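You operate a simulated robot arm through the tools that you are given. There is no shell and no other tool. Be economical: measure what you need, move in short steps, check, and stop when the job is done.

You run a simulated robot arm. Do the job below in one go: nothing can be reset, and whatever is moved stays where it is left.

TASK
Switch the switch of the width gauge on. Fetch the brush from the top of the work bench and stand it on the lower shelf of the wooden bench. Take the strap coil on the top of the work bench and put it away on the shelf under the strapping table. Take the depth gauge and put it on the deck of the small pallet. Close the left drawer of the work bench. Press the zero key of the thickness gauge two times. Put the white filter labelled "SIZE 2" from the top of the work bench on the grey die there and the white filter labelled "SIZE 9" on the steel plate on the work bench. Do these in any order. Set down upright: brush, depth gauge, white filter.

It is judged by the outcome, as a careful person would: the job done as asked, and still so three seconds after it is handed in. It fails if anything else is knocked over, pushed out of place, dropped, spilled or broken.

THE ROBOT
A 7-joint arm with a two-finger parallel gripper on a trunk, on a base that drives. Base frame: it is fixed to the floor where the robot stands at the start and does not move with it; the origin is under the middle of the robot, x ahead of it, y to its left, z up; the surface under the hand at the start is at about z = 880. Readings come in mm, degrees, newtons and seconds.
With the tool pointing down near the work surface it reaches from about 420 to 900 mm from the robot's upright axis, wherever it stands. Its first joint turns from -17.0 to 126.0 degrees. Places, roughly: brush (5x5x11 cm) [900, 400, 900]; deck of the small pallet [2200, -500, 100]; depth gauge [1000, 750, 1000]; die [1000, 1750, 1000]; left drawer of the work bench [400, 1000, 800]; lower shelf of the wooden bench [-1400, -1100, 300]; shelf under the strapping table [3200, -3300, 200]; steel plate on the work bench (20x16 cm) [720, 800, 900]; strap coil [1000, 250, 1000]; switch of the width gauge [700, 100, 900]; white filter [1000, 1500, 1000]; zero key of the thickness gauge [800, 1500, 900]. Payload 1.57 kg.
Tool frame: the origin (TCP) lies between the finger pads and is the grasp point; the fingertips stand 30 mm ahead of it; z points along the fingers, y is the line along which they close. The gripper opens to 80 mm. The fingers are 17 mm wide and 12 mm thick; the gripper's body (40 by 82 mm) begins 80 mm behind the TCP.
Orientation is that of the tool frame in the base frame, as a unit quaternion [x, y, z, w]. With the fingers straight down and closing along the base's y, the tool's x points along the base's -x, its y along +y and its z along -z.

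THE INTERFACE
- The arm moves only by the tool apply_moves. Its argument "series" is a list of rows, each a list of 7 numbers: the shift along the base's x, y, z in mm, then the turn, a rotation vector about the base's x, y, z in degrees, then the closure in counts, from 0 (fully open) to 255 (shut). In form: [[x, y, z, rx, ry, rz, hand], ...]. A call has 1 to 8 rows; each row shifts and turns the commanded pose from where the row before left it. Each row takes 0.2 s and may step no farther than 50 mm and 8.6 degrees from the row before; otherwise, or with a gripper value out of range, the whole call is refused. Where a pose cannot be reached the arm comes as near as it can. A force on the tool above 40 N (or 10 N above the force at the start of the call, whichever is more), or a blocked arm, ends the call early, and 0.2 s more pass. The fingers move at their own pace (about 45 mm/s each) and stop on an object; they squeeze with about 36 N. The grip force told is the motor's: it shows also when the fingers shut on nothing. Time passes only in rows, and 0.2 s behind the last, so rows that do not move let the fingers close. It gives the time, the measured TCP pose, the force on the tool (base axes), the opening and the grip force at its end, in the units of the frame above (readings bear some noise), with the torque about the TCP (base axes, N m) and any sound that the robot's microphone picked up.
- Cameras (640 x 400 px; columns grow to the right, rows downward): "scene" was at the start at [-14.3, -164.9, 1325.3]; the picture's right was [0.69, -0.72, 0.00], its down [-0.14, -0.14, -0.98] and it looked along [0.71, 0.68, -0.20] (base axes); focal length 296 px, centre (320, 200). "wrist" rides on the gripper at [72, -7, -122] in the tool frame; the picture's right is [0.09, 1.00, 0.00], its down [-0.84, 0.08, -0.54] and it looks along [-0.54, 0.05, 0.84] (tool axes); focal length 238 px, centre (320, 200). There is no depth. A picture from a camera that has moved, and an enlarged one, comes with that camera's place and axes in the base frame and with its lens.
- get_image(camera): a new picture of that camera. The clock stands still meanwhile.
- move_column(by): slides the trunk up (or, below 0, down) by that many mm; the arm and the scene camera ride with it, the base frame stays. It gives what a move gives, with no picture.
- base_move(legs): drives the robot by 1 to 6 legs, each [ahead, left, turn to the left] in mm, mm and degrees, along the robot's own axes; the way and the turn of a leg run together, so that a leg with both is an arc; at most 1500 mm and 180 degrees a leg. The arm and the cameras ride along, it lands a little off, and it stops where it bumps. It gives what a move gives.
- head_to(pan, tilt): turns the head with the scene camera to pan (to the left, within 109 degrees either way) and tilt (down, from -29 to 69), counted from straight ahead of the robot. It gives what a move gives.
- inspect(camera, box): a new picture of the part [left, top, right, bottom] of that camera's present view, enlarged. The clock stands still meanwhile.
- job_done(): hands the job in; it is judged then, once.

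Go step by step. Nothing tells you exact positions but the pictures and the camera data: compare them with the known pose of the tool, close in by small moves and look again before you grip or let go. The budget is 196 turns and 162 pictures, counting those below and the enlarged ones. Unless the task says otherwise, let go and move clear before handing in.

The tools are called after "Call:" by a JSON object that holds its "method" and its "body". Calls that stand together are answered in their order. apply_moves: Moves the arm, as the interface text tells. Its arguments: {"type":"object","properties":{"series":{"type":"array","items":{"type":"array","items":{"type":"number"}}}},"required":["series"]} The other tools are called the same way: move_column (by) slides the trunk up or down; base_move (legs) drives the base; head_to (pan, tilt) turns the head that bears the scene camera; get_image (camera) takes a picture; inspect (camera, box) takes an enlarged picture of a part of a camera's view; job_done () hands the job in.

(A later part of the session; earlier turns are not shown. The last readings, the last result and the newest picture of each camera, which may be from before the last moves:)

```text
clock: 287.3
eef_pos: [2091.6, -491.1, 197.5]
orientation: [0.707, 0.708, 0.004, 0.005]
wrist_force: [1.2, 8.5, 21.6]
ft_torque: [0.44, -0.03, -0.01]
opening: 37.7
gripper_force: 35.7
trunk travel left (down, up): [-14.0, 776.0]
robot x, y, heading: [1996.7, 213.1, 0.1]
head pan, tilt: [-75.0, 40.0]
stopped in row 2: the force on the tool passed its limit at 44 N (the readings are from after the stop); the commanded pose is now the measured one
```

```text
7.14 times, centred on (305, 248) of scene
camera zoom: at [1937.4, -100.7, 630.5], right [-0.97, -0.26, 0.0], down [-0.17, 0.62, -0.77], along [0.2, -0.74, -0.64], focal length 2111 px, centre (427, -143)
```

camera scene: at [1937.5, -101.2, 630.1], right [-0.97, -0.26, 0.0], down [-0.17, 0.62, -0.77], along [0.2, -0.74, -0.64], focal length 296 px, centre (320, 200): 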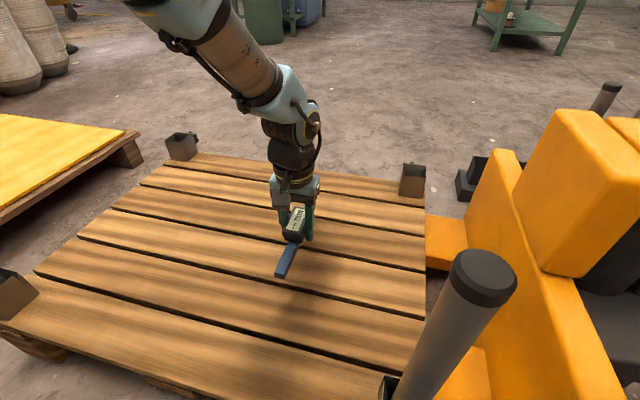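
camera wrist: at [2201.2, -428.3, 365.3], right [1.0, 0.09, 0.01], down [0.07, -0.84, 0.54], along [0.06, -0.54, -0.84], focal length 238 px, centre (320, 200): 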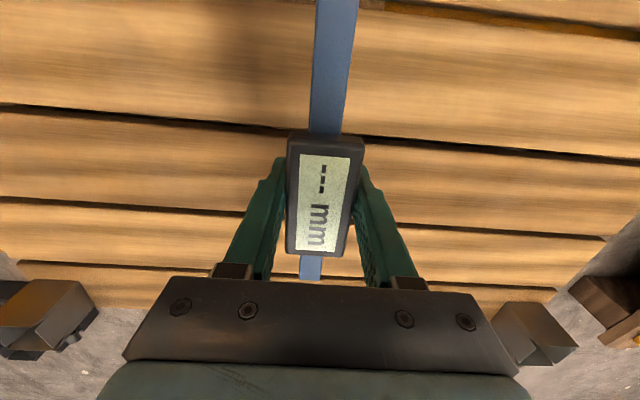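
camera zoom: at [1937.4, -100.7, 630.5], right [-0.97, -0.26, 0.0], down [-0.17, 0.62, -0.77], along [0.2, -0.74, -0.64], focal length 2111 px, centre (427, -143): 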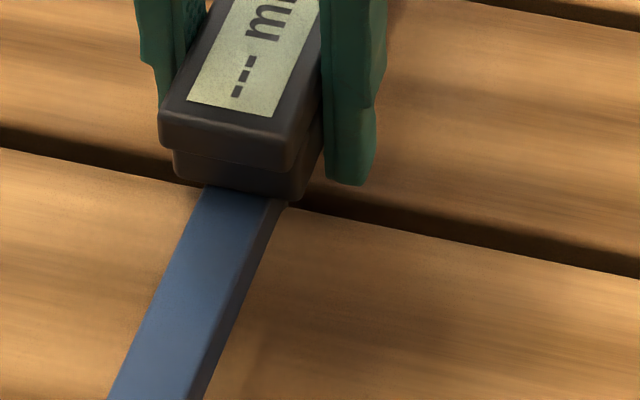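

Contact pushes toward +y; raise slightly and move 2 mm that way, then lower again.

Call:
{"method": "apply_moves", "body": {"series": [[0, 0, 7, 0, 0, 0, 255], [0, 2.2, 0, 0, 0, 0, 255], [0, 0, 0, 0, 0, 0, 255], [0, 0, -5, 0, 0, 0, 255], [0, 0, -3, 0, 0, 0, 255]]}}

Call:
{"method": "apply_moves", "body": {"series": [[0, 0, -2, 0, 0, 0, 255], [0, 0, -2, 0, 0, 0, 255]]}}

```text
clock: 288.5
eef_pos: [2091.7, -490.8, 196.7]
orientation: [0.706, 0.708, 0.003, 0.006]
wrist_force: [-0.1, 11.9, 26.7]
ft_torque: [0.46, 0.03, -0.01]
opening: 37.8
gripper_force: 36.6
trunk travel left (down, up): [-14.0, 776.0]
robot x, y, heading: [1995.8, 212.9, 0.4]
head pan, tilt: [-75.0, 40.0]
```

```text
clock: 288.8
eef_pos: [2092.7, -490.1, 197.1]
orientation: [0.707, 0.708, 0.002, 0.006]
wrist_force: [-0.2, 9.0, 20.0]
ft_torque: [0.38, 0.01, -0.02]
opening: 37.5
gripper_force: 36.2
trunk travel left (down, up): [-14.0, 776.0]
robot x, y, heading: [1999.6, 210.7, 0.2]
head pan, tilt: [-75.0, 40.0]
stopped in row 1: the force on the tool passed its limit at 43 N (the readings are from after the stop); the commanded pose is now the measured one
```

Call:
{"method": "apply_moves", "body": {"series": [[0, 0, 8, 0, 0, 0, 255], [0, 3, 0, 0, 0, 0, 255], [0, 0, 0, 0, 0, 0, 255], [0, 0, -6, 0, 0, 0, 255], [0, 0, -3, 0, 0, 0, 255]]}}

Call:
{"method": "apply_moves", "body": {"series": [[0, 0, -2, 0, 0, 0, 255], [0, 0, -2, 0, 0, 0, 255]]}}

```text
clock: 290.0
eef_pos: [2091.1, -488.2, 198.3]
orientation: [0.706, 0.708, 0.003, 0.005]
wrist_force: [1.8, 9.4, 22.8]
ft_torque: [0.37, -0.02, 0.01]
opening: 37.8
gripper_force: 35.8
trunk travel left (down, up): [-14.0, 776.0]
robot x, y, heading: [1997.8, 208.1, 0.2]
head pan, tilt: [-75.0, 40.0]
```

```text
clock: 290.4
eef_pos: [2092.2, -487.5, 197.6]
orientation: [0.706, 0.708, 0.003, 0.006]
wrist_force: [0.9, 9.0, 20.4]
ft_torque: [0.37, 0.02, 0.02]
opening: 37.6
gripper_force: 36.0
trunk travel left (down, up): [-14.0, 776.0]
robot x, y, heading: [1999.2, 212.0, 0.1]
head pan, tilt: [-75.0, 40.0]
stopped in row 1: the force on the tool passed its limit at 45 N (the readings are from after the stop); the commanded pose is now the measured one
```

Call:
{"method": "inspect", "body": {"camera": "scene", "box": [260, 215, 360, 295]}}

Call:
{"method": "get_image", "body": {"camera": "wrist"}}

```text
5.00 times, centred on (310, 255) of scene
camera zoom: at [1937.5, -100.5, 630.3], right [-0.97, -0.26, 0.0], down [-0.17, 0.62, -0.77], along [0.2, -0.74, -0.64], focal length 1478 px, centre (370, -75)
```

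zoom: 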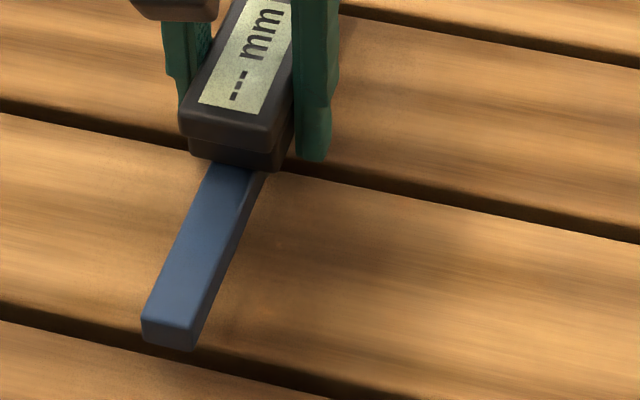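

```text
30 pictures are left
camera wrist: at [2082.6, -415.7, 319.7], right [1.0, 0.09, 0.01], down [0.07, -0.83, 0.55], along [0.06, -0.54, -0.84], focal length 238 px, centre (320, 200)
```

wrist: 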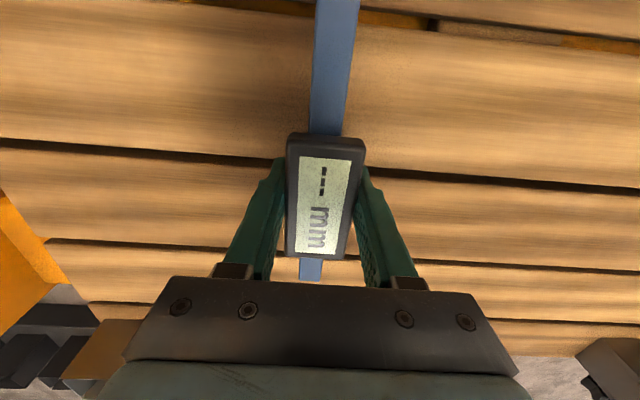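

Test whether the probe is really in the gap: unload and nudge in ±y at this depth.

Call:
{"method": "apply_moves", "body": {"series": [[0, 0, 2.5, 0, 0, 0, 255], [0, 4, 0, 0, 0, 0, 255], [0, 0, 0, 0, 0, 0, 255]]}}

Call:
{"method": "apply_moves", "body": {"series": [[0, -4, 0, 0, 0, 0, 255], [0, -4, 0, 0, 0, 0, 255], [0, 0, 0, 0, 0, 0, 255]]}}

```text
clock: 291.2
eef_pos: [2091.3, -483.0, 198.6]
orientation: [0.706, 0.708, 0.004, 0.005]
wrist_force: [0.8, -0.9, -2.0]
ft_torque: [-0.02, 0.0, 0.01]
opening: 37.8
gripper_force: 36.0
trunk travel left (down, up): [-14.0, 776.0]
robot x, y, heading: [1998.3, 214.0, 0.3]
head pan, tilt: [-75.0, 40.0]
```

```text
clock: 292.0
eef_pos: [2092.0, -493.3, 198.6]
orientation: [0.707, 0.708, 0.004, 0.006]
wrist_force: [0.6, -0.2, -2.2]
ft_torque: [0.01, 0.01, -0.02]
opening: 37.7
gripper_force: 36.1
trunk travel left (down, up): [-14.0, 776.0]
robot x, y, heading: [1999.6, 214.2, 0.0]
head pan, tilt: [-75.0, 40.0]
```

No lateral resistance: the probe is still on top of a slat, so the deck is nearer z = 140 and the gap nearer y ≈ -498. Move there and lower.

Call:
{"method": "apply_moves", "body": {"series": [[0, 0, 2, 0, 0, 0, 255], [0, -4, 0, 0, 0, 0, 255], [0, 0, 0, 0, 0, 0, 255], [0, 0, -3, 0, 0, 0, 255], [0, 0, -2, 0, 0, 0, 255], [0, 0, -2, 0, 0, 0, 255]]}}

```text
clock: 293.5
eef_pos: [2091.5, -495.1, 197.0]
orientation: [0.706, 0.708, 0.003, 0.006]
wrist_force: [1.0, 10.0, 22.6]
ft_torque: [0.38, -0.01, 0.0]
opening: 37.5
gripper_force: 35.8
trunk travel left (down, up): [-14.0, 776.0]
robot x, y, heading: [1997.7, 210.7, 0.0]
head pan, tilt: [-75.0, 40.0]
stopped in row 6: the force on the tool passed its limit at 45 N (the readings are from after the stop); the commanded pose is now the measured one
```

Call:
{"method": "apply_moves", "body": {"series": [[0, 0, 4, 0, 0, 0, 255], [0, -5, 0, 0, 0, 0, 255], [0, 0, 0, 0, 0, 0, 255], [0, 0, -3, 0, 0, 0, 255], [0, 0, -2, 0, 0, 0, 255], [0, 0, -2, 0, 0, 0, 255]]}}

Call:
{"method": "inspect", "body": {"camera": "scene", "box": [260, 210, 340, 274]}}

```text
clock: 294.9
eef_pos: [2091.0, -500.6, 198.0]
orientation: [0.706, 0.708, 0.002, 0.008]
wrist_force: [1.2, 8.3, 18.7]
ft_torque: [0.35, -0.01, 0.0]
opening: 37.8
gripper_force: 36.1
trunk travel left (down, up): [-14.0, 776.0]
robot x, y, heading: [1998.4, 209.8, 0.2]
head pan, tilt: [-75.0, 40.0]
stopped in row 6: the force on the tool passed its limit at 45 N (the readings are from after the stop); the commanded pose is now the measured one
```

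```text
6.25 times, centred on (300, 242) of scene
camera zoom: at [1937.5, -100.2, 630.3], right [-0.97, -0.26, 0.0], down [-0.17, 0.62, -0.77], along [0.2, -0.74, -0.64], focal length 1847 px, centre (445, -62)
```

zoom: 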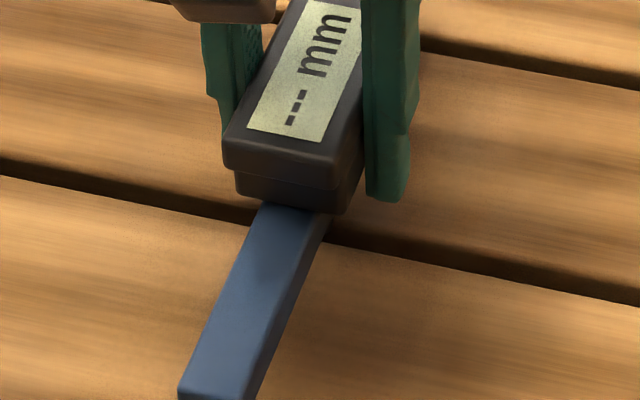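

The flat contact everywhere and the vanished plunger tip show the bar itself is resting on the slats (the plunger retracts). Ease off and release here.

Call:
{"method": "apply_moves", "body": {"series": [[0, 0, 1, 0, 0, 0, 255], [0, 0, 0, 0, 0, 0, 255], [0, 0, 0, 0, 0, 0, 200], [0, 0, 0, 0, 0, 0, 150], [0, 0, 0, 0, 0, 0, 0], [0, 0, 0, 0, 0, 0, 0], [0, 0, 0, 0, 0, 0, 0]]}}

Call:
{"method": "inspect", "body": {"camera": "scene", "box": [240, 180, 360, 290]}}

```text
clock: 296.5
eef_pos: [2091.2, -500.6, 196.6]
orientation: [0.707, 0.708, 0.002, 0.006]
wrist_force: [0.3, 0.3, 0.6]
ft_torque: [0.01, 0.02, 0.02]
opening: 79.9
gripper_force: 0.1
trunk travel left (down, up): [-14.0, 776.0]
robot x, y, heading: [1997.3, 212.9, 0.2]
head pan, tilt: [-75.0, 40.0]
```

```text
3.64 times, centred on (300, 235) of scene
camera zoom: at [1937.5, -100.6, 630.1], right [-0.97, -0.26, 0.0], down [-0.17, 0.62, -0.77], along [0.2, -0.74, -0.64], focal length 1075 px, centre (393, 73)
```

zoom: 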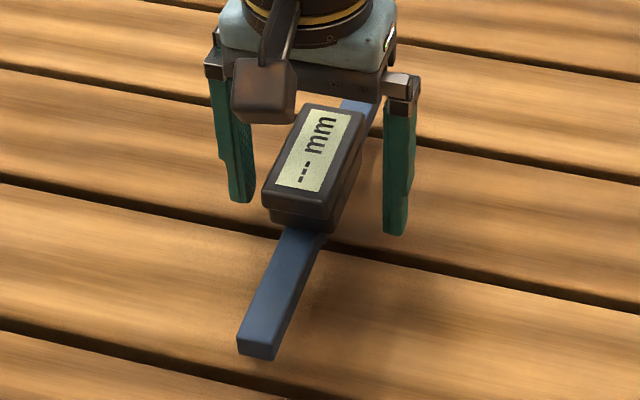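

It stays level. Rise straight up and check.

Call:
{"method": "apply_moves", "body": {"series": [[0, 0, 30, 0, 0, 0, 0], [0, 0, 45, 0, 0, 0, 0], [0, 0, 45, 0, 0, 0, 0]]}}

Call:
{"method": "move_column", "body": {"by": 400}}

Call:
{"method": "get_image", "body": {"camera": "scene"}}

Call:
{"method": "move_column", "body": {"by": 330}}

```text
clock: 297.3
eef_pos: [2091.4, -501.1, 318.2]
orientation: [0.707, 0.708, 0.002, 0.006]
wrist_force: [0.9, 0.2, -0.5]
ft_torque: [-0.02, 0.0, -0.01]
opening: 79.9
gripper_force: 0.1
trunk travel left (down, up): [-14.0, 776.0]
robot x, y, heading: [1994.5, 210.4, -0.1]
head pan, tilt: [-75.0, 40.0]
```

```text
clock: 301.1
eef_pos: [2091.5, -502.1, 717.2]
orientation: [0.707, 0.707, 0.002, 0.008]
wrist_force: [0.9, -0.1, 0.0]
ft_torque: [0.0, 0.01, 0.0]
opening: 79.8
gripper_force: 0.0
trunk travel left (down, up): [-414.0, 376.0]
robot x, y, heading: [1996.5, 209.2, 0.0]
head pan, tilt: [-75.0, 40.0]
```

```text
27 pictures are left
camera scene: at [1937.6, -100.6, 1030.1], right [-0.97, -0.26, 0.0], down [-0.17, 0.62, -0.77], along [0.2, -0.74, -0.64], focal length 296 px, centre (320, 200)
```

scene: 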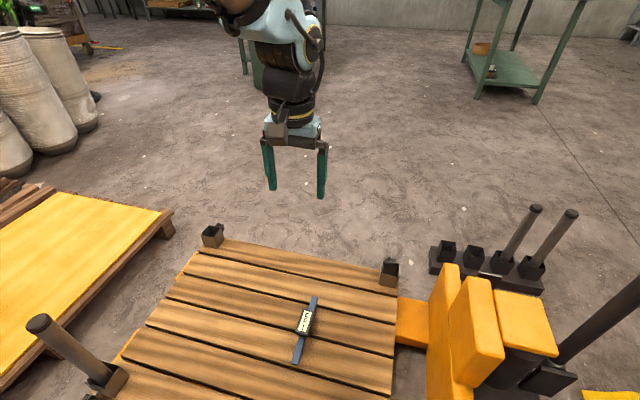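

```text
clock: 304.4
eef_pos: [2091.2, -501.2, 1047.5]
orientation: [0.706, 0.708, 0.002, 0.007]
wrist_force: [-0.6, 0.4, -1.0]
ft_torque: [0.01, -0.02, 0.03]
opening: 79.9
gripper_force: 0.0
trunk travel left (down, up): [-744.0, 46.0]
robot x, y, heading: [2000.0, 215.5, 0.2]
head pan, tilt: [-75.0, 40.0]
```

Depth gauge is on the deck. Now to the strap coil, from the bench's far side.

Call:
{"method": "apply_moves", "body": {"series": [[20, 48, 5, 0, 0, 0, 0], [20, 48, 5, 0, 0, 0, 0], [20, 48, 5, 0, 0, 0, 0], [20, 48, 5, 0, 0, 0, 0], [20, 48, 5, 0, 0, 0, 0], [10, 45, 5, 0, 0, 0, 0]]}}

Call:
{"method": "base_move", "body": {"legs": [[0, 250, 0], [0, 0, -90], [0, -480, 0], [90, 0, 0]]}}

Call:
{"method": "head_to", "body": {"pan": -60, "tilt": 35}}

Call:
{"method": "get_image", "body": {"camera": "scene"}}

```text
refused: row 1 steps farther than a row can; nothing moved
```

```text
clock: 312.4
eef_pos: [813.7, 288.2, 1046.0]
orientation: [0.999, 0.032, -0.003, 0.006]
wrist_force: [-0.7, -0.7, 0.0]
ft_torque: [-0.02, -0.01, 0.0]
opening: 80.1
gripper_force: 0.0
trunk travel left (down, up): [-744.0, 46.0]
robot x, y, heading: [1518.4, 428.1, -86.3]
head pan, tilt: [-75.0, 40.0]
stopped in leg 3: the robot was blocked; the commanded pose is now the measured one
```

```text
clock: 313.1
eef_pos: [813.5, 288.5, 1047.3]
orientation: [0.999, 0.032, -0.003, 0.006]
wrist_force: [0.3, -0.5, 0.1]
ft_torque: [-0.01, -0.01, -0.01]
opening: 79.7
gripper_force: 0.0
trunk travel left (down, up): [-744.0, 46.0]
robot x, y, heading: [1520.8, 427.7, -86.7]
head pan, tilt: [-60.0, 35.0]
```

```text
26 pictures are left
camera scene: at [1209.4, 444.5, 1367.7], right [-0.55, 0.83, 0.0], down [0.48, 0.32, -0.82], along [-0.68, -0.45, -0.57], focal length 296 px, centre (320, 200)
```

scene: 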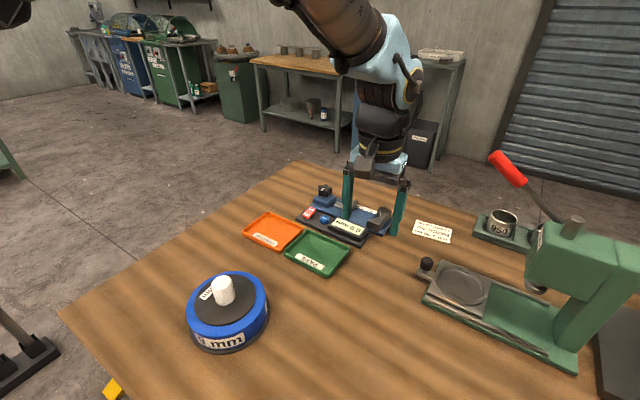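

The arm stayed clear (the retract was refused, but no contact on the tool). Zoom on the coil.

Call:
{"method": "inspect", "body": {"camera": "scene", "box": [170, 250, 290, 360]}}

Call:
{"method": "apply_moves", "body": {"series": [[30, -25, 5, 0, 0, 0, 0], [35, -25, 5, 0, 0, 0, 0], [40, -20, 5, 0, 0, 0, 0], [40, -10, 0, 0, 0, 0, 0], [40, -10, 0, 0, 0, 0, 0], [40, 0, 0, 0, 0, 0, 0], [0, 0, 0, 0, 0, 0, 0]]}}

Call:
{"method": "get_image", "body": {"camera": "wrist"}}

```text
3.64 times, centred on (230, 305) of scene
camera zoom: at [1209.4, 444.5, 1367.7], right [-0.55, 0.83, 0.0], down [0.48, 0.32, -0.82], along [-0.68, -0.45, -0.57], focal length 1075 px, centre (647, -182)
```

zoom: 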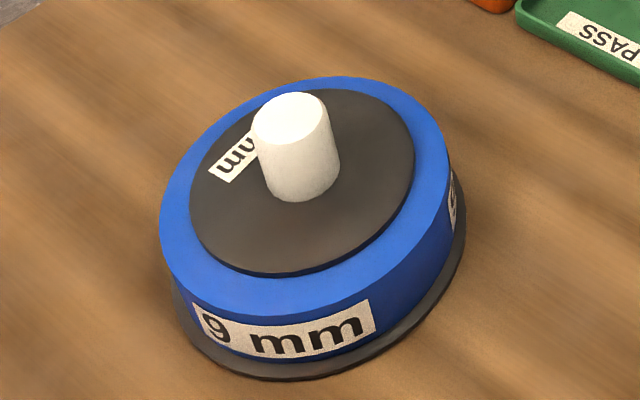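

```text
clock: 314.7
eef_pos: [1041.1, 198.1, 1064.3]
orientation: [0.999, 0.032, -0.002, 0.006]
wrist_force: [0.4, -0.8, -0.6]
ft_torque: [0.0, 0.0, -0.02]
opening: 79.8
gripper_force: 0.1
trunk travel left (down, up): [-744.0, 46.0]
robot x, y, heading: [1518.1, 427.4, -86.5]
head pan, tilt: [-60.0, 35.0]
```

```text
24 pictures are left
camera wrist: at [1112.4, 210.5, 1186.7], right [0.16, -0.99, 0.01], down [-0.83, -0.12, 0.55], along [-0.54, -0.09, -0.84], focal length 238 px, centre (320, 200)
```

wrist: 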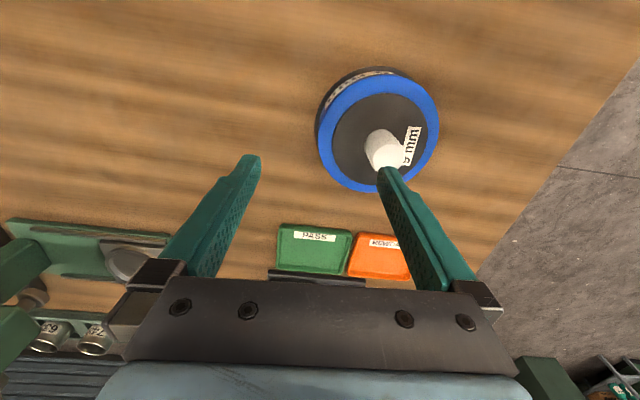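

The coil has a white knob (z ≈ 929–975, centre ≈ [1037, 131]). I'll grip it with slanted fingers for the shelf; that needs more distance, so shift the base away and straighten up.

Call:
{"method": "base_move", "body": {"legs": [[0, 225, -3.5]]}}

Call:
{"method": "apply_moves", "body": {"series": [[-25, -10, 0, 0, 8, 0, 0], [-25, -10, 0, 0, 8, 0, 0], [-25, -10, -5, 0, 8, 0, 0], [-20, -10, -5, 0, 8, 0, 0], [-20, -10, -10, 0, 8, 0, 0], [-10, 0, -10, 0, 8, 0, 0], [0, 0, -10, 0, 8, 0, 0], [0, 0, 0, 0, 2, 0, 0]]}}

Call:
{"method": "get_image", "body": {"camera": "wrist"}}

```text
clock: 316.5
eef_pos: [1255.2, 235.4, 1065.2]
orientation: [1.0, 0.001, -0.002, 0.006]
wrist_force: [-0.1, -0.6, -0.2]
ft_torque: [0.02, -0.01, 0.0]
opening: 80.1
gripper_force: 0.1
trunk travel left (down, up): [-744.0, 46.0]
robot x, y, heading: [1746.4, 436.9, -89.9]
head pan, tilt: [-60.0, 35.0]
```

```text
clock: 318.3
eef_pos: [1130.1, 184.6, 1024.3]
orientation: [0.873, 0.004, -0.488, 0.005]
wrist_force: [0.3, 0.3, -0.5]
ft_torque: [0.02, -0.04, 0.04]
opening: 80.2
gripper_force: 0.1
trunk travel left (down, up): [-744.0, 46.0]
robot x, y, heading: [1746.3, 434.1, -90.1]
head pan, tilt: [-60.0, 35.0]
```

```text
23 pictures are left
camera wrist: at [1271.4, 192.8, 1027.4], right [0.06, -1.0, -0.07], down [0.02, -0.07, 1.0], along [-1.0, -0.06, 0.02], focal length 238 px, centre (320, 200)
```

wrist: 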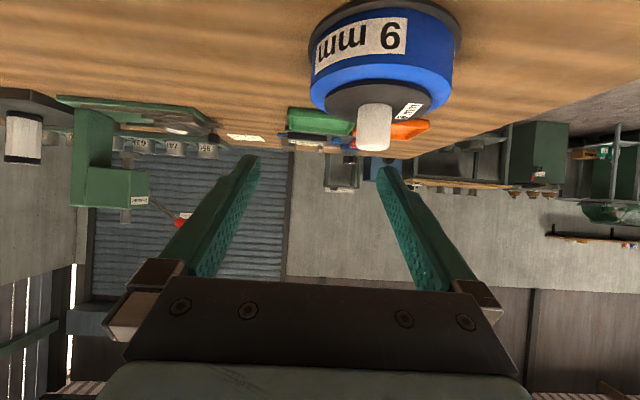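

Knob confirmed at y ≈ 131. Align and move in along the finger direction.

Call:
{"method": "apply_moves", "body": {"series": [[-4, -27, -7, 0, 0, 0, 0], [-4, -27, -7, 0, 0, 0, 0], [-30, 0, -18, 0, 0, 0, 0], [-30, 0, -18, 0, 0, 0, 0], [0, 0, 0, 0, 0, 0, 0]]}}

Call:
{"method": "get_image", "body": {"camera": "wrist"}}

Call:
{"method": "inspect", "body": {"camera": "scene", "box": [80, 180, 260, 320]}}

```text
clock: 319.5
eef_pos: [1059.5, 130.1, 975.7]
orientation: [0.873, 0.004, -0.487, 0.005]
wrist_force: [-0.2, 0.0, 0.2]
ft_torque: [0.03, 0.04, 0.03]
opening: 80.0
gripper_force: 0.2
trunk travel left (down, up): [-744.0, 46.0]
robot x, y, heading: [1745.5, 430.4, -90.2]
head pan, tilt: [-60.0, 35.0]
```

```text
22 pictures are left
camera wrist: at [1201.2, 138.2, 979.6], right [0.06, -1.0, -0.07], down [0.02, -0.07, 1.0], along [-1.0, -0.06, 0.02], focal length 238 px, centre (320, 200)
```

wrist: 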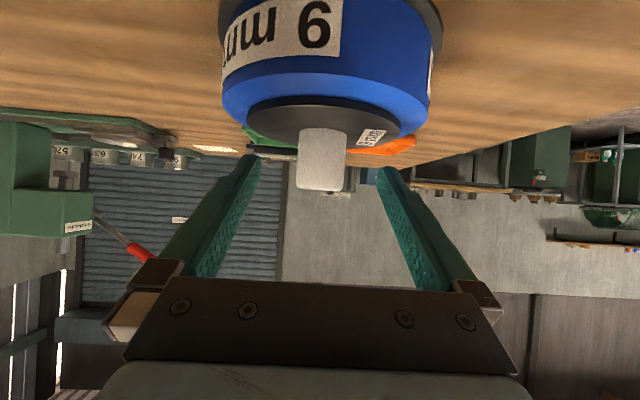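

```text
2.86 times, centred on (170, 250) of scene
camera zoom: at [1438.7, 470.5, 1367.7], right [-0.5, 0.87, 0.0], down [0.5, 0.29, -0.82], along [-0.71, -0.41, -0.57], focal length 844 px, centre (749, 57)
```

zoom: 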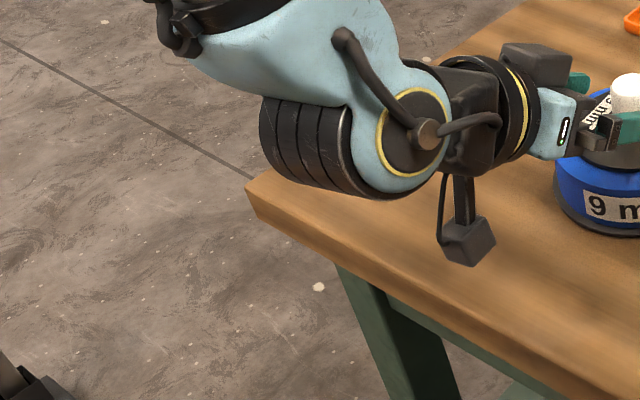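

Call:
{"method": "apply_moves", "body": {"series": [[-15, 0, -9, 0, 0, 0, 0], [-13, 0, -9, 0, 0, 0, 0], [0, 0, 0, 0, 0, 0, 255], [0, 0, 0, 0, 0, 0, 255], [0, 0, 0, 0, 0, 0, 255], [0, 0, 0, 0, 0, 0, 255]]}}

Call:
{"method": "get_image", "body": {"camera": "wrist"}}

```text
clock: 320.9
eef_pos: [1032.0, 129.8, 959.0]
orientation: [0.872, 0.005, -0.49, 0.007]
wrist_force: [2.6, -7.5, 23.5]
ft_torque: [0.12, 0.2, 0.34]
opening: 32.6
gripper_force: 24.0
trunk travel left (down, up): [-744.0, 46.0]
robot x, y, heading: [1747.1, 430.7, -89.9]
head pan, tilt: [-60.0, 35.0]
```

```text
20 pictures are left
camera wrist: at [1173.6, 137.8, 961.6], right [0.06, -1.0, -0.07], down [0.03, -0.07, 1.0], along [-1.0, -0.06, 0.02], focal length 238 px, centre (320, 200)
```

wrist: 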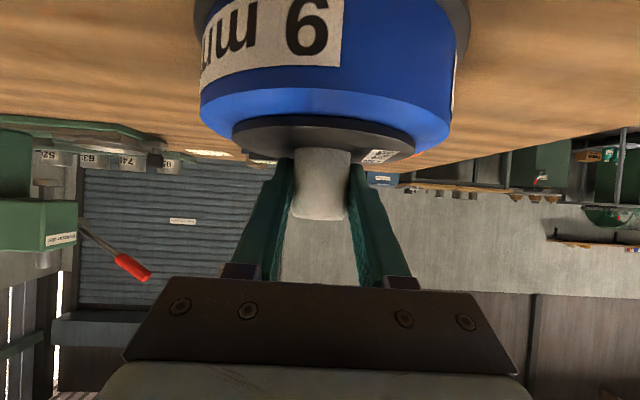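

Gripped the knob (tips touching the disc). Lift slowly and check.

Call:
{"method": "apply_moves", "body": {"series": [[0, 0, 5, 0, 0, 0, 255], [0, 0, 15, 0, 0, 0, 255], [0, 0, 30, 0, 0, 0, 255], [0, 0, 30, 0, 0, 0, 255], [0, 0, 0, 0, 0, 0, 255]]}}

Call:
{"method": "get_image", "body": {"camera": "wrist"}}

```text
clock: 322.1
eef_pos: [1034.2, 130.6, 1037.0]
orientation: [0.873, 0.005, -0.488, 0.006]
wrist_force: [1.0, -0.1, -4.9]
ft_torque: [0.02, 0.0, 0.0]
opening: 32.5
gripper_force: 35.7
trunk travel left (down, up): [-744.0, 46.0]
robot x, y, heading: [1747.6, 438.1, -89.9]
head pan, tilt: [-60.0, 35.0]
```

```text
19 pictures are left
camera wrist: at [1174.1, 138.5, 1040.1], right [0.06, -1.0, -0.07], down [0.02, -0.07, 1.0], along [-1.0, -0.06, 0.02], focal length 238 px, centre (320, 200)
```

wrist: 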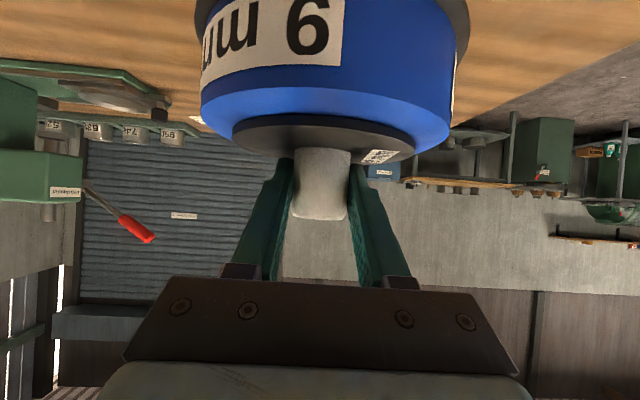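

The coil is held well. Tuck in and make the long drive round: first turn and go up past the bench's end.

Call:
{"method": "apply_moves", "body": {"series": [[40, 0, 10, 0, 0, 0, 255], [40, 0, 10, 0, 0, 0, 255], [40, 0, 10, 0, 0, 0, 255], [10, 0, 10, 0, 0, 0, 255]]}}

Call:
{"method": "base_move", "body": {"legs": [[0, 0, -90], [0, -1500, 0], [0, -250, 0]]}}

```text
clock: 323.1
eef_pos: [1165.3, 131.7, 1075.6]
orientation: [0.873, 0.003, -0.487, 0.004]
wrist_force: [-0.9, 0.0, -5.6]
ft_torque: [-0.03, -0.02, -0.03]
opening: 32.4
gripper_force: 36.2
trunk travel left (down, up): [-744.0, 46.0]
robot x, y, heading: [1744.3, 438.8, -90.2]
head pan, tilt: [-60.0, 35.0]
```

```text
clock: 335.7
eef_pos: [1518.6, 2748.9, 1077.3]
orientation: [-0.611, 0.624, 0.343, 0.346]
wrist_force: [1.2, 0.1, -5.4]
ft_torque: [-0.04, 0.01, -0.01]
opening: 32.1
gripper_force: 36.4
trunk travel left (down, up): [-744.0, 46.0]
robot x, y, heading: [1807.2, 2163.3, 178.5]
head pan, tilt: [-60.0, 35.0]
```

Call:
{"method": "base_move", "body": {"legs": [[0, 0, 1.5], [1500, 0, 0], [670, 0, 0], [0, 0, 90]]}}

Call:
{"method": "base_move", "body": {"legs": [[1500, 0, 0], [1500, 0, 0]]}}

```text
clock: 350.6
eef_pos: [-904.4, 1790.7, 1075.9]
orientation: [0.873, 0.03, -0.486, 0.019]
wrist_force: [0.1, 0.3, -4.7]
ft_torque: [-0.03, 0.0, 0.0]
opening: 32.3
gripper_force: 36.5
trunk travel left (down, up): [-744.0, 46.0]
robot x, y, heading: [-340.6, 2133.0, -86.4]
head pan, tilt: [-60.0, 35.0]
```

```text
clock: 365.2
eef_pos: [-780.8, -1218.1, 1076.2]
orientation: [0.874, 0.016, -0.486, 0.012]
wrist_force: [0.7, 0.4, -5.0]
ft_torque: [0.01, -0.04, -0.02]
opening: 32.2
gripper_force: 35.9
trunk travel left (down, up): [-744.0, 46.0]
robot x, y, heading: [-206.2, -898.5, -88.7]
head pan, tilt: [-60.0, 35.0]
```

Call:
{"method": "base_move", "body": {"legs": [[1000, 0, 0], [0, 0, 88.7], [1500, 0, 0], [700, 0, 0]]}}

Call:
{"method": "head_to", "body": {"pan": -50, "tilt": 20}}

Call:
{"method": "get_image", "body": {"camera": "scene"}}

```text
clock: 384.6
eef_pos: [2289.7, -2526.6, 1075.8]
orientation: [0.621, 0.614, -0.345, 0.345]
wrist_force: [-0.2, 0.3, -5.5]
ft_torque: [0.06, 0.04, 0.0]
opening: 32.6
gripper_force: 35.3
trunk travel left (down, up): [-744.0, 46.0]
robot x, y, heading: [1998.2, -1941.5, -1.0]
head pan, tilt: [-60.0, 35.0]
```

```text
clock: 385.3
eef_pos: [2289.2, -2527.1, 1075.8]
orientation: [0.621, 0.614, -0.345, 0.345]
wrist_force: [0.6, 1.0, -5.4]
ft_torque: [0.07, -0.05, -0.01]
opening: 32.2
gripper_force: 35.8
trunk travel left (down, up): [-744.0, 46.0]
robot x, y, heading: [1999.4, -1936.6, -0.9]
head pan, tilt: [-50.0, 20.0]
```

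```text
18 pictures are left
camera scene: at [1971.0, -2240.0, 1391.5], right [-0.78, -0.63, 0.0], down [-0.22, 0.27, -0.94], along [0.59, -0.73, -0.34], focal length 296 px, centre (320, 200)
```

scene: 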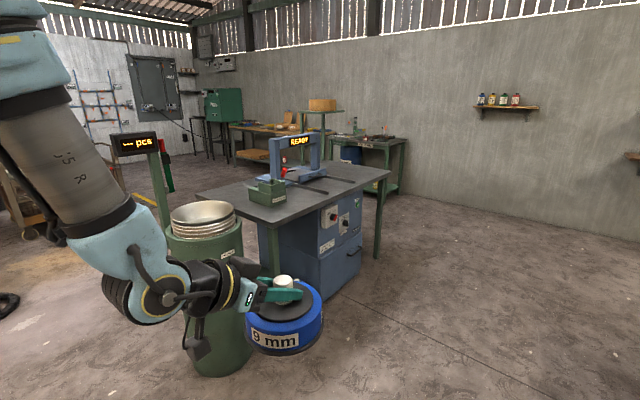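

The strapping table with its blue cabinet lies ahead; a barrel stands in front of its north side. I go further east to see the shelf underneath.

Call:
{"method": "base_move", "body": {"legs": [[1150, 0, 1]]}}

Call:
{"method": "move_column", "body": {"by": -400}}

Call:
{"method": "head_to", "body": {"pan": -80, "tilt": 20}}

Call:
{"method": "get_image", "body": {"camera": "scene"}}

```text
clock: 391.1
eef_pos: [3447.4, -2519.3, 1075.7]
orientation: [0.61, 0.625, -0.338, 0.35]
wrist_force: [0.1, 0.7, -5.5]
ft_torque: [0.05, 0.01, -0.04]
opening: 32.1
gripper_force: 35.7
trunk travel left (down, up): [-744.0, 46.0]
robot x, y, heading: [3139.0, -1941.3, 0.9]
head pan, tilt: [-50.0, 20.0]
```

```text
clock: 394.9
eef_pos: [3447.9, -2518.8, 675.4]
orientation: [0.611, 0.625, -0.338, 0.35]
wrist_force: [-0.3, 0.1, -5.1]
ft_torque: [0.03, 0.05, 0.03]
opening: 32.0
gripper_force: 35.9
trunk travel left (down, up): [-344.0, 446.0]
robot x, y, heading: [3134.1, -1940.2, 1.0]
head pan, tilt: [-50.0, 20.0]
```

```text
clock: 395.9
eef_pos: [3447.7, -2519.4, 676.7]
orientation: [0.61, 0.625, -0.338, 0.35]
wrist_force: [0.2, 1.1, -6.3]
ft_torque: [-0.01, 0.03, 0.04]
opening: 32.0
gripper_force: 36.2
trunk travel left (down, up): [-344.0, 446.0]
robot x, y, heading: [3137.6, -1941.2, 0.3]
head pan, tilt: [-80.0, 20.0]
```

```text
17 pictures are left
camera scene: at [3075.7, -2264.2, 991.5], right [-0.98, -0.19, 0.0], down [-0.06, 0.34, -0.94], along [0.18, -0.92, -0.34], focal length 296 px, centre (320, 200)
```

scene: 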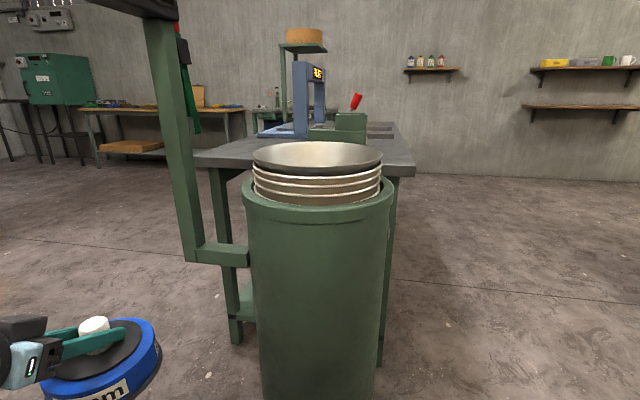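

The barrel blocks the north end; the shelf seems open on the east side. Go round to the east with the table on my right.

Call:
{"method": "base_move", "body": {"legs": [[1180, 0, 0], [0, 0, -90], [700, 0, 0]]}}

Call:
{"method": "head_to", "body": {"pan": -65, "tilt": 25}}

Call:
{"method": "get_image", "body": {"camera": "scene"}}

```text
clock: 399.5
eef_pos: [4061.4, -2500.3, 673.9]
orientation: [0.587, 0.648, -0.324, 0.36]
wrist_force: [-0.1, 0.1, -4.9]
ft_torque: [0.04, 0.0, 0.0]
opening: 32.0
gripper_force: 36.1
trunk travel left (down, up): [-344.0, 446.0]
robot x, y, heading: [3710.0, -1951.0, 5.0]
head pan, tilt: [-80.0, 20.0]
stopped in leg 1: the robot was blocked; the commanded pose is now the measured one
```

```text
clock: 400.2
eef_pos: [4060.9, -2499.4, 675.1]
orientation: [0.586, 0.648, -0.324, 0.361]
wrist_force: [-0.4, -0.6, -4.6]
ft_torque: [0.03, 0.03, 0.05]
opening: 32.2
gripper_force: 35.8
trunk travel left (down, up): [-344.0, 446.0]
robot x, y, heading: [3706.0, -1947.3, 5.1]
head pan, tilt: [-65.0, 25.0]
```

```text
16 pictures are left
camera scene: at [3693.6, -2264.2, 983.5], right [-0.87, -0.5, 0.0], down [-0.21, 0.37, -0.91], along [0.45, -0.79, -0.42], focal length 296 px, centre (320, 200)
```

scene: 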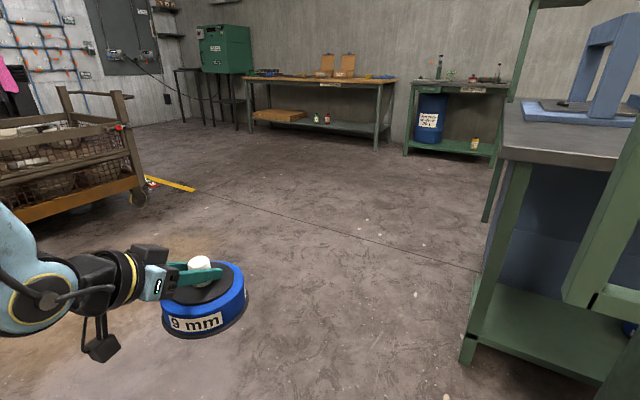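

I bumped something on the front-left, so I'll move south first, then east and turn.

Call:
{"method": "base_move", "body": {"legs": [[0, -360, -5], [520, 0, 0], [0, 0, -90]]}}

Call:
{"method": "head_to", "body": {"pan": -60, "tilt": 25}}

Call:
{"method": "get_image", "body": {"camera": "scene"}}

```text
clock: 401.2
eef_pos: [4059.1, -2536.0, 673.1]
orientation: [0.59, 0.646, -0.325, 0.358]
wrist_force: [-0.1, 1.4, -6.2]
ft_torque: [0.04, 0.04, 0.04]
opening: 32.1
gripper_force: 36.3
trunk travel left (down, up): [-344.0, 446.0]
robot x, y, heading: [3711.6, -1980.6, 4.4]
head pan, tilt: [-65.0, 25.0]
stopped in leg 1: the robot was blocked; the commanded pose is now the measured one
```

```text
clock: 401.9
eef_pos: [4059.7, -2535.4, 675.2]
orientation: [0.589, 0.646, -0.325, 0.36]
wrist_force: [0.8, 0.7, -6.0]
ft_torque: [0.02, 0.01, 0.03]
opening: 32.2
gripper_force: 35.7
trunk travel left (down, up): [-344.0, 446.0]
robot x, y, heading: [3714.3, -1981.4, 4.8]
head pan, tilt: [-60.0, 25.0]
```

```text
15 pictures are left
camera scene: at [3700.6, -2293.1, 983.4], right [-0.82, -0.57, 0.0], down [-0.24, 0.35, -0.91], along [0.51, -0.75, -0.42], focal length 296 px, centre (320, 200)
```

scene: 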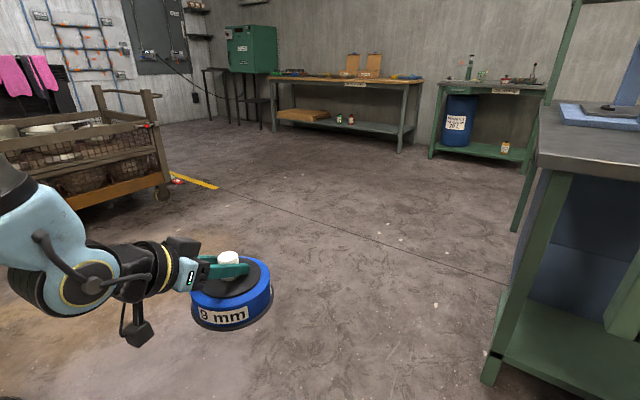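

Call:
{"method": "base_move", "body": {"legs": [[-120, 0, 0], [0, -340, -4.8]]}}

Call:
{"method": "base_move", "body": {"legs": [[620, 0, 0]]}}

```text
clock: 404.9
eef_pos: [3900.6, -2918.6, 674.1]
orientation: [0.618, 0.619, -0.341, 0.344]
wrist_force: [-0.9, 0.8, -5.4]
ft_torque: [0.03, 0.05, -0.03]
opening: 32.3
gripper_force: 36.3
trunk travel left (down, up): [-344.0, 446.0]
robot x, y, heading: [3607.3, -2333.8, -0.7]
head pan, tilt: [-60.0, 25.0]
```

```text
clock: 408.0
eef_pos: [4458.5, -2918.4, 673.9]
orientation: [0.616, 0.623, -0.339, 0.344]
wrist_force: [0.4, -0.4, -4.0]
ft_torque: [0.04, -0.02, 0.0]
opening: 32.1
gripper_force: 35.7
trunk travel left (down, up): [-344.0, 446.0]
robot x, y, heading: [4156.3, -2338.3, -0.3]
head pan, tilt: [-60.0, 25.0]
stopped in leg 1: the robot was blocked; the commanded pose is now the measured one
```

Call:
{"method": "base_move", "body": {"legs": [[-40, 0, 0], [0, -600, 0], [340, 0, 0], [0, 0, -90]]}}

Call:
{"method": "head_to", "body": {"pan": -80, "tilt": 25}}

Call:
{"method": "get_image", "body": {"camera": "scene"}}

```text
clock: 417.6
eef_pos: [3866.2, -3230.2, 674.4]
orientation: [0.875, -0.011, -0.484, -0.004]
wrist_force: [-0.4, 0.3, -5.4]
ft_torque: [0.02, -0.04, 0.0]
opening: 32.2
gripper_force: 35.7
trunk travel left (down, up): [-344.0, 446.0]
robot x, y, heading: [4456.4, -2946.9, -92.3]
head pan, tilt: [-60.0, 25.0]
```

```text
clock: 418.4
eef_pos: [3866.4, -3230.3, 673.7]
orientation: [0.875, -0.011, -0.484, -0.005]
wrist_force: [-1.5, 0.4, -5.5]
ft_torque: [0.0, -0.02, -0.01]
opening: 32.2
gripper_force: 36.5
trunk travel left (down, up): [-344.0, 446.0]
robot x, y, heading: [4454.8, -2948.6, -92.1]
head pan, tilt: [-80.0, 25.0]
```

```text
14 pictures are left
camera scene: at [4135.5, -2872.7, 983.4], right [-0.14, 0.99, 0.0], down [0.42, 0.06, -0.91], along [-0.9, -0.12, -0.42], focal length 296 px, centre (320, 200)
```

scene: 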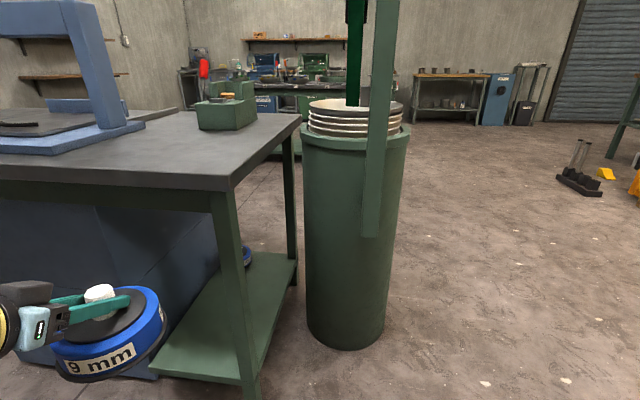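

Now the shelf is visible: a green strip north of the blue cabinet, opening between the NE leg (y ≈ -3175) and the cabinet (y ≈ -3421). Square up and lower the trunk.

Call:
{"method": "base_move", "body": {"legs": [[53, 0, 2.1]]}}

Call:
{"method": "move_column", "body": {"by": -330}}

Call:
{"method": "get_image", "body": {"camera": "wrist"}}

Call:
{"method": "get_image", "body": {"camera": "scene"}}

```text
clock: 419.3
eef_pos: [3873.3, -3305.7, 674.1]
orientation: [0.875, 0.006, -0.484, 0.004]
wrist_force: [-0.7, 0.0, -5.2]
ft_torque: [0.03, -0.03, 0.01]
opening: 32.4
gripper_force: 36.2
trunk travel left (down, up): [-344.0, 446.0]
robot x, y, heading: [4452.8, -3000.5, -90.0]
head pan, tilt: [-80.0, 25.0]
```

```text
clock: 422.6
eef_pos: [3875.0, -3304.6, 344.0]
orientation: [0.875, 0.006, -0.484, 0.005]
wrist_force: [1.3, 0.1, -5.9]
ft_torque: [0.0, -0.05, -0.02]
opening: 32.4
gripper_force: 36.1
trunk travel left (down, up): [-14.0, 776.0]
robot x, y, heading: [4453.3, -3002.1, -90.3]
head pan, tilt: [-80.0, 25.0]
```

```text
13 pictures are left
camera wrist: at [4016.0, -3297.4, 348.4], right [0.06, -1.0, -0.08], down [0.01, -0.07, 1.0], along [-1.0, -0.06, 0.01], focal length 238 px, centre (320, 200)
```

wrist: 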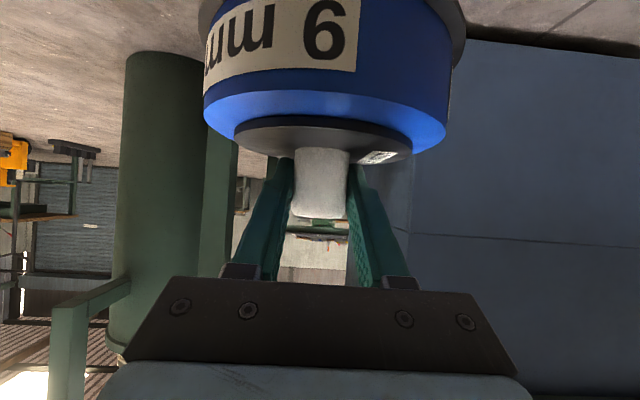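

```text
12 pictures are left
camera scene: at [4132.0, -2938.1, 653.5], right [-0.17, 0.98, 0.0], down [0.42, 0.07, -0.91], along [-0.89, -0.16, -0.42], focal length 296 px, centre (320, 200)
```

scene: 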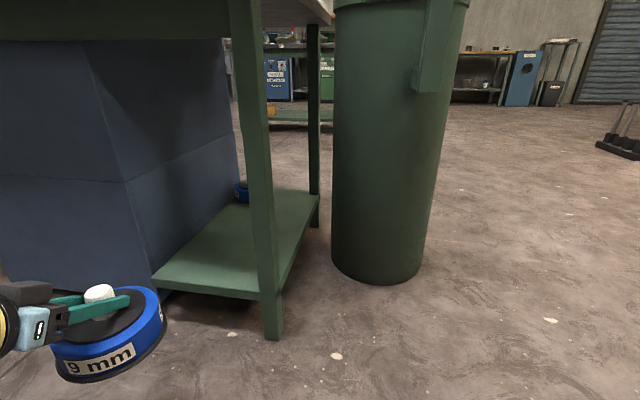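

The coil lines up with the opening (centre y ≈ -3303). Drive in sideways in two bites.

Call:
{"method": "base_move", "body": {"legs": [[0, -180, 0.3]]}}

Call:
{"method": "get_image", "body": {"camera": "scene"}}

```text
clock: 424.1
eef_pos: [3699.5, -3309.7, 342.9]
orientation: [0.875, 0.008, -0.484, 0.006]
wrist_force: [-0.1, 0.7, -4.7]
ft_torque: [0.02, -0.02, -0.02]
opening: 32.3
gripper_force: 36.4
trunk travel left (down, up): [-14.0, 776.0]
robot x, y, heading: [4274.3, -3000.8, -89.9]
head pan, tilt: [-80.0, 25.0]
```

```text
11 pictures are left
camera scene: at [3954.1, -2940.5, 653.4], right [-0.18, 0.98, 0.0], down [0.42, 0.08, -0.91], along [-0.89, -0.16, -0.42], focal length 296 px, centre (320, 200)
```

scene: 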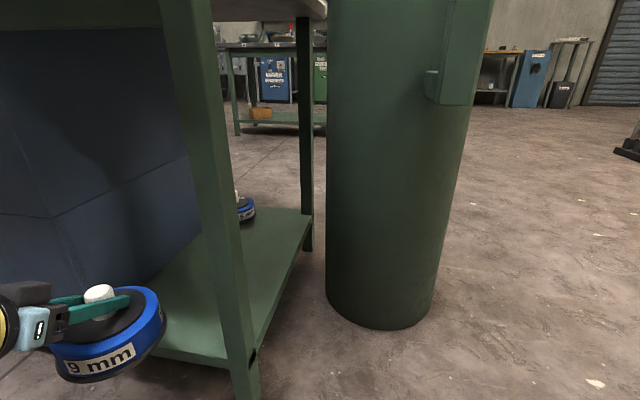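

Call:
{"method": "apply_moves", "body": {"series": [[0, 9, 0, 0, 0, 0, 255], [0, 0, 0, 0, 0, 0, 255]]}}

Call:
{"method": "base_move", "body": {"legs": [[0, -90, 0]]}}

Call:
{"method": "get_image", "body": {"camera": "wrist"}}

```text
clock: 424.7
eef_pos: [3695.0, -3302.4, 344.0]
orientation: [0.875, 0.007, -0.484, 0.005]
wrist_force: [0.4, 0.4, -5.4]
ft_torque: [-0.02, -0.02, 0.01]
opening: 32.2
gripper_force: 36.4
out of reach, approached as far as the arm can: row 1
trunk travel left (down, up): [-14.0, 776.0]
robot x, y, heading: [4277.8, -3001.2, -89.7]
head pan, tilt: [-80.0, 25.0]
```

```text
clock: 425.8
eef_pos: [3604.8, -3304.1, 345.0]
orientation: [0.876, 0.007, -0.483, 0.005]
wrist_force: [-0.2, -0.5, -4.7]
ft_torque: [-0.02, -0.04, 0.0]
opening: 32.3
gripper_force: 35.7
trunk travel left (down, up): [-14.0, 776.0]
robot x, y, heading: [4188.3, -3005.3, -89.5]
head pan, tilt: [-80.0, 25.0]
```

```text
10 pictures are left
camera wrist: at [3746.1, -3294.6, 348.9], right [0.07, -0.99, -0.08], down [0.01, -0.07, 1.0], along [-1.0, -0.07, 0.01], focal length 238 px, centre (320, 200)
```

wrist: 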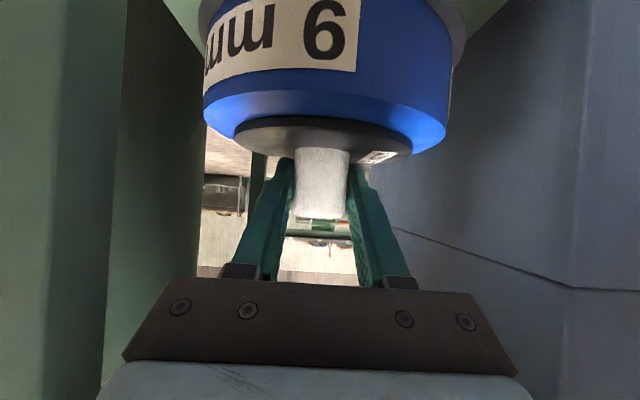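

Clear on both sides. Another 80 mm in.

Call:
{"method": "base_move", "body": {"legs": [[0, -80, 0]]}}

Call:
{"method": "get_image", "body": {"camera": "scene"}}

```text
clock: 426.8
eef_pos: [3523.9, -3303.3, 343.9]
orientation: [0.876, 0.007, -0.482, 0.005]
wrist_force: [0.1, 0.6, -6.2]
ft_torque: [0.05, -0.06, 0.05]
opening: 32.1
gripper_force: 36.3
trunk travel left (down, up): [-14.0, 776.0]
robot x, y, heading: [4106.6, -3004.5, -89.6]
head pan, tilt: [-80.0, 25.0]
```

```text
9 pictures are left
camera scene: at [3782.9, -2941.4, 653.4], right [-0.18, 0.98, 0.0], down [0.42, 0.08, -0.91], along [-0.89, -0.16, -0.42], focal length 296 px, centre (320, 200)
```

scene: 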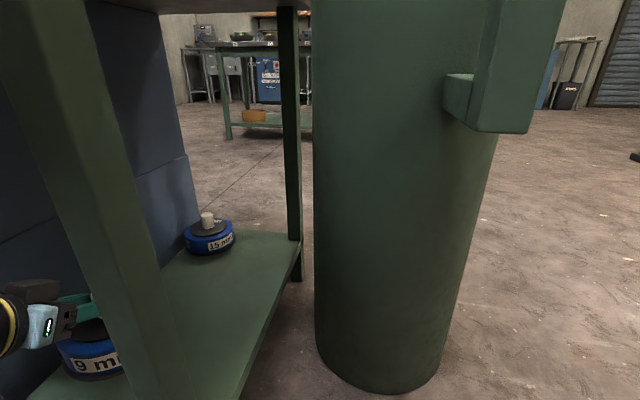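

Over the shelf. Lower with the arm.

Call:
{"method": "apply_moves", "body": {"series": [[0, 0, -25, 0, 0, 0, 255], [0, 0, -25, 0, 0, 0, 255], [0, 0, -10, 0, 0, 0, 255], [0, 0, 0, 0, 0, 0, 255]]}}

Call:
{"method": "get_image", "body": {"camera": "wrist"}}

```text
clock: 427.8
eef_pos: [3524.5, -3302.4, 283.8]
orientation: [0.876, 0.008, -0.483, 0.005]
wrist_force: [0.2, 0.3, -5.2]
ft_torque: [-0.02, -0.02, 0.02]
opening: 32.3
gripper_force: 36.1
trunk travel left (down, up): [-14.0, 776.0]
robot x, y, heading: [4111.4, -3005.2, -89.7]
head pan, tilt: [-80.0, 25.0]
```

```text
8 pictures are left
camera wrist: at [3665.6, -3294.3, 289.5], right [0.07, -0.99, -0.08], down [0.01, -0.07, 1.0], along [-1.0, -0.07, 0.01], focal length 238 px, centre (320, 200)
```

wrist: 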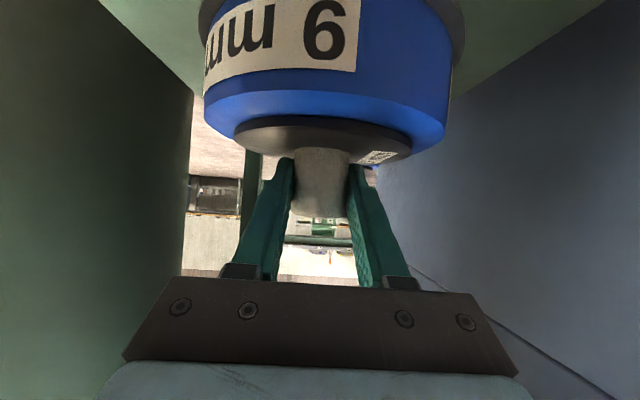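

Call:
{"method": "apply_moves", "body": {"series": [[0, 0, -6, 0, 0, 0, 255], [0, 0, -4, 0, 0, 0, 255], [0, 0, -3, 0, 0, 0, 255]]}}

Call:
{"method": "apply_moves", "body": {"series": [[0, 0, -3, 0, 0, 0, 255], [0, 0, -3, 0, 0, 0, 255]]}}

```text
clock: 428.6
eef_pos: [3524.6, -3304.2, 270.8]
orientation: [0.875, 0.008, -0.484, 0.006]
wrist_force: [0.7, 0.0, -5.5]
ft_torque: [0.01, -0.05, 0.0]
opening: 32.1
gripper_force: 36.4
trunk travel left (down, up): [-14.0, 776.0]
robot x, y, heading: [4105.6, -3004.1, -90.0]
head pan, tilt: [-80.0, 25.0]
```

```text
clock: 429.2
eef_pos: [3524.6, -3302.9, 264.8]
orientation: [0.875, 0.008, -0.484, 0.005]
wrist_force: [0.4, 0.2, -5.4]
ft_torque: [-0.01, -0.02, 0.0]
opening: 32.3
gripper_force: 35.5
trunk travel left (down, up): [-14.0, 776.0]
robot x, y, heading: [4108.9, -3006.1, -89.6]
head pan, tilt: [-80.0, 25.0]
```

Call:
{"method": "apply_moves", "body": {"series": [[0, 0, -3, 0, 0, 0, 255], [0, 0, -3, 0, 0, 0, 255]]}}

Call:
{"method": "apply_moves", "body": {"series": [[0, 0, -3, 0, 0, 0, 255], [0, 0, -3, 0, 0, 0, 255]]}}

```text
clock: 429.8
eef_pos: [3525.2, -3304.6, 259.6]
orientation: [0.876, 0.008, -0.483, 0.006]
wrist_force: [0.1, 0.1, -5.2]
ft_torque: [0.0, -0.02, 0.0]
opening: 32.2
gripper_force: 36.2
trunk travel left (down, up): [-14.0, 776.0]
robot x, y, heading: [4108.0, -3001.5, -89.7]
head pan, tilt: [-80.0, 25.0]
```

```text
clock: 430.4
eef_pos: [3524.5, -3304.5, 252.5]
orientation: [0.875, 0.008, -0.483, 0.006]
wrist_force: [0.0, 0.8, -5.1]
ft_torque: [0.02, -0.04, 0.02]
opening: 32.2
gripper_force: 35.9
trunk travel left (down, up): [-14.0, 776.0]
robot x, y, heading: [4103.8, -3002.3, -89.6]
head pan, tilt: [-80.0, 25.0]
```

Call:
{"method": "apply_moves", "body": {"series": [[0, 0, -3, 0, 0, 0, 255], [0, 0, -3, 0, 0, 0, 255], [0, 0, -2, 0, 0, 0, 255]]}}

Call:
{"method": "apply_moves", "body": {"series": [[0, 0, -3, 0, 0, 0, 255], [0, 0, -2, 0, 0, 0, 255]]}}

Call:
{"method": "inspect", "body": {"camera": "scene", "box": [0, 220, 260, 400]}}

```text
clock: 431.2
eef_pos: [3525.4, -3304.6, 245.2]
orientation: [0.876, 0.008, -0.483, 0.005]
wrist_force: [0.0, 0.3, -5.9]
ft_torque: [0.04, -0.07, 0.02]
opening: 32.3
gripper_force: 36.2
trunk travel left (down, up): [-14.0, 776.0]
robot x, y, heading: [4105.7, -3005.1, -89.6]
head pan, tilt: [-80.0, 25.0]
```

```text
clock: 431.8
eef_pos: [3524.6, -3304.5, 240.7]
orientation: [0.876, 0.008, -0.483, 0.006]
wrist_force: [0.6, -0.5, -3.8]
ft_torque: [0.02, 0.03, 0.02]
opening: 32.3
gripper_force: 36.2
trunk travel left (down, up): [-14.0, 776.0]
robot x, y, heading: [4102.9, -3003.7, -89.6]
head pan, tilt: [-80.0, 25.0]
```

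```text
2.22 times, centred on (130, 310) of scene
camera zoom: at [3783.0, -2941.4, 653.5], right [-0.18, 0.98, 0.0], down [0.42, 0.08, -0.91], along [-0.89, -0.16, -0.42], focal length 657 px, centre (742, -44)
```

zoom: 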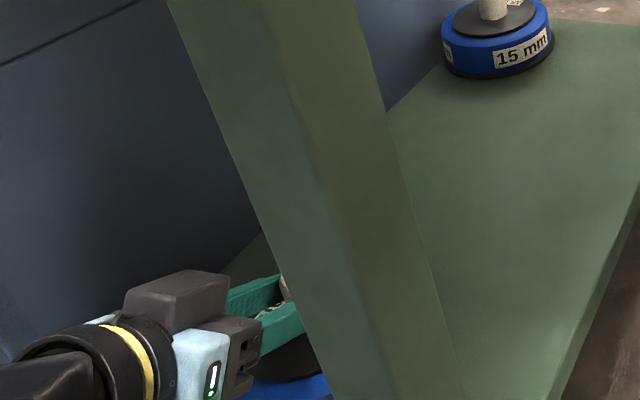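

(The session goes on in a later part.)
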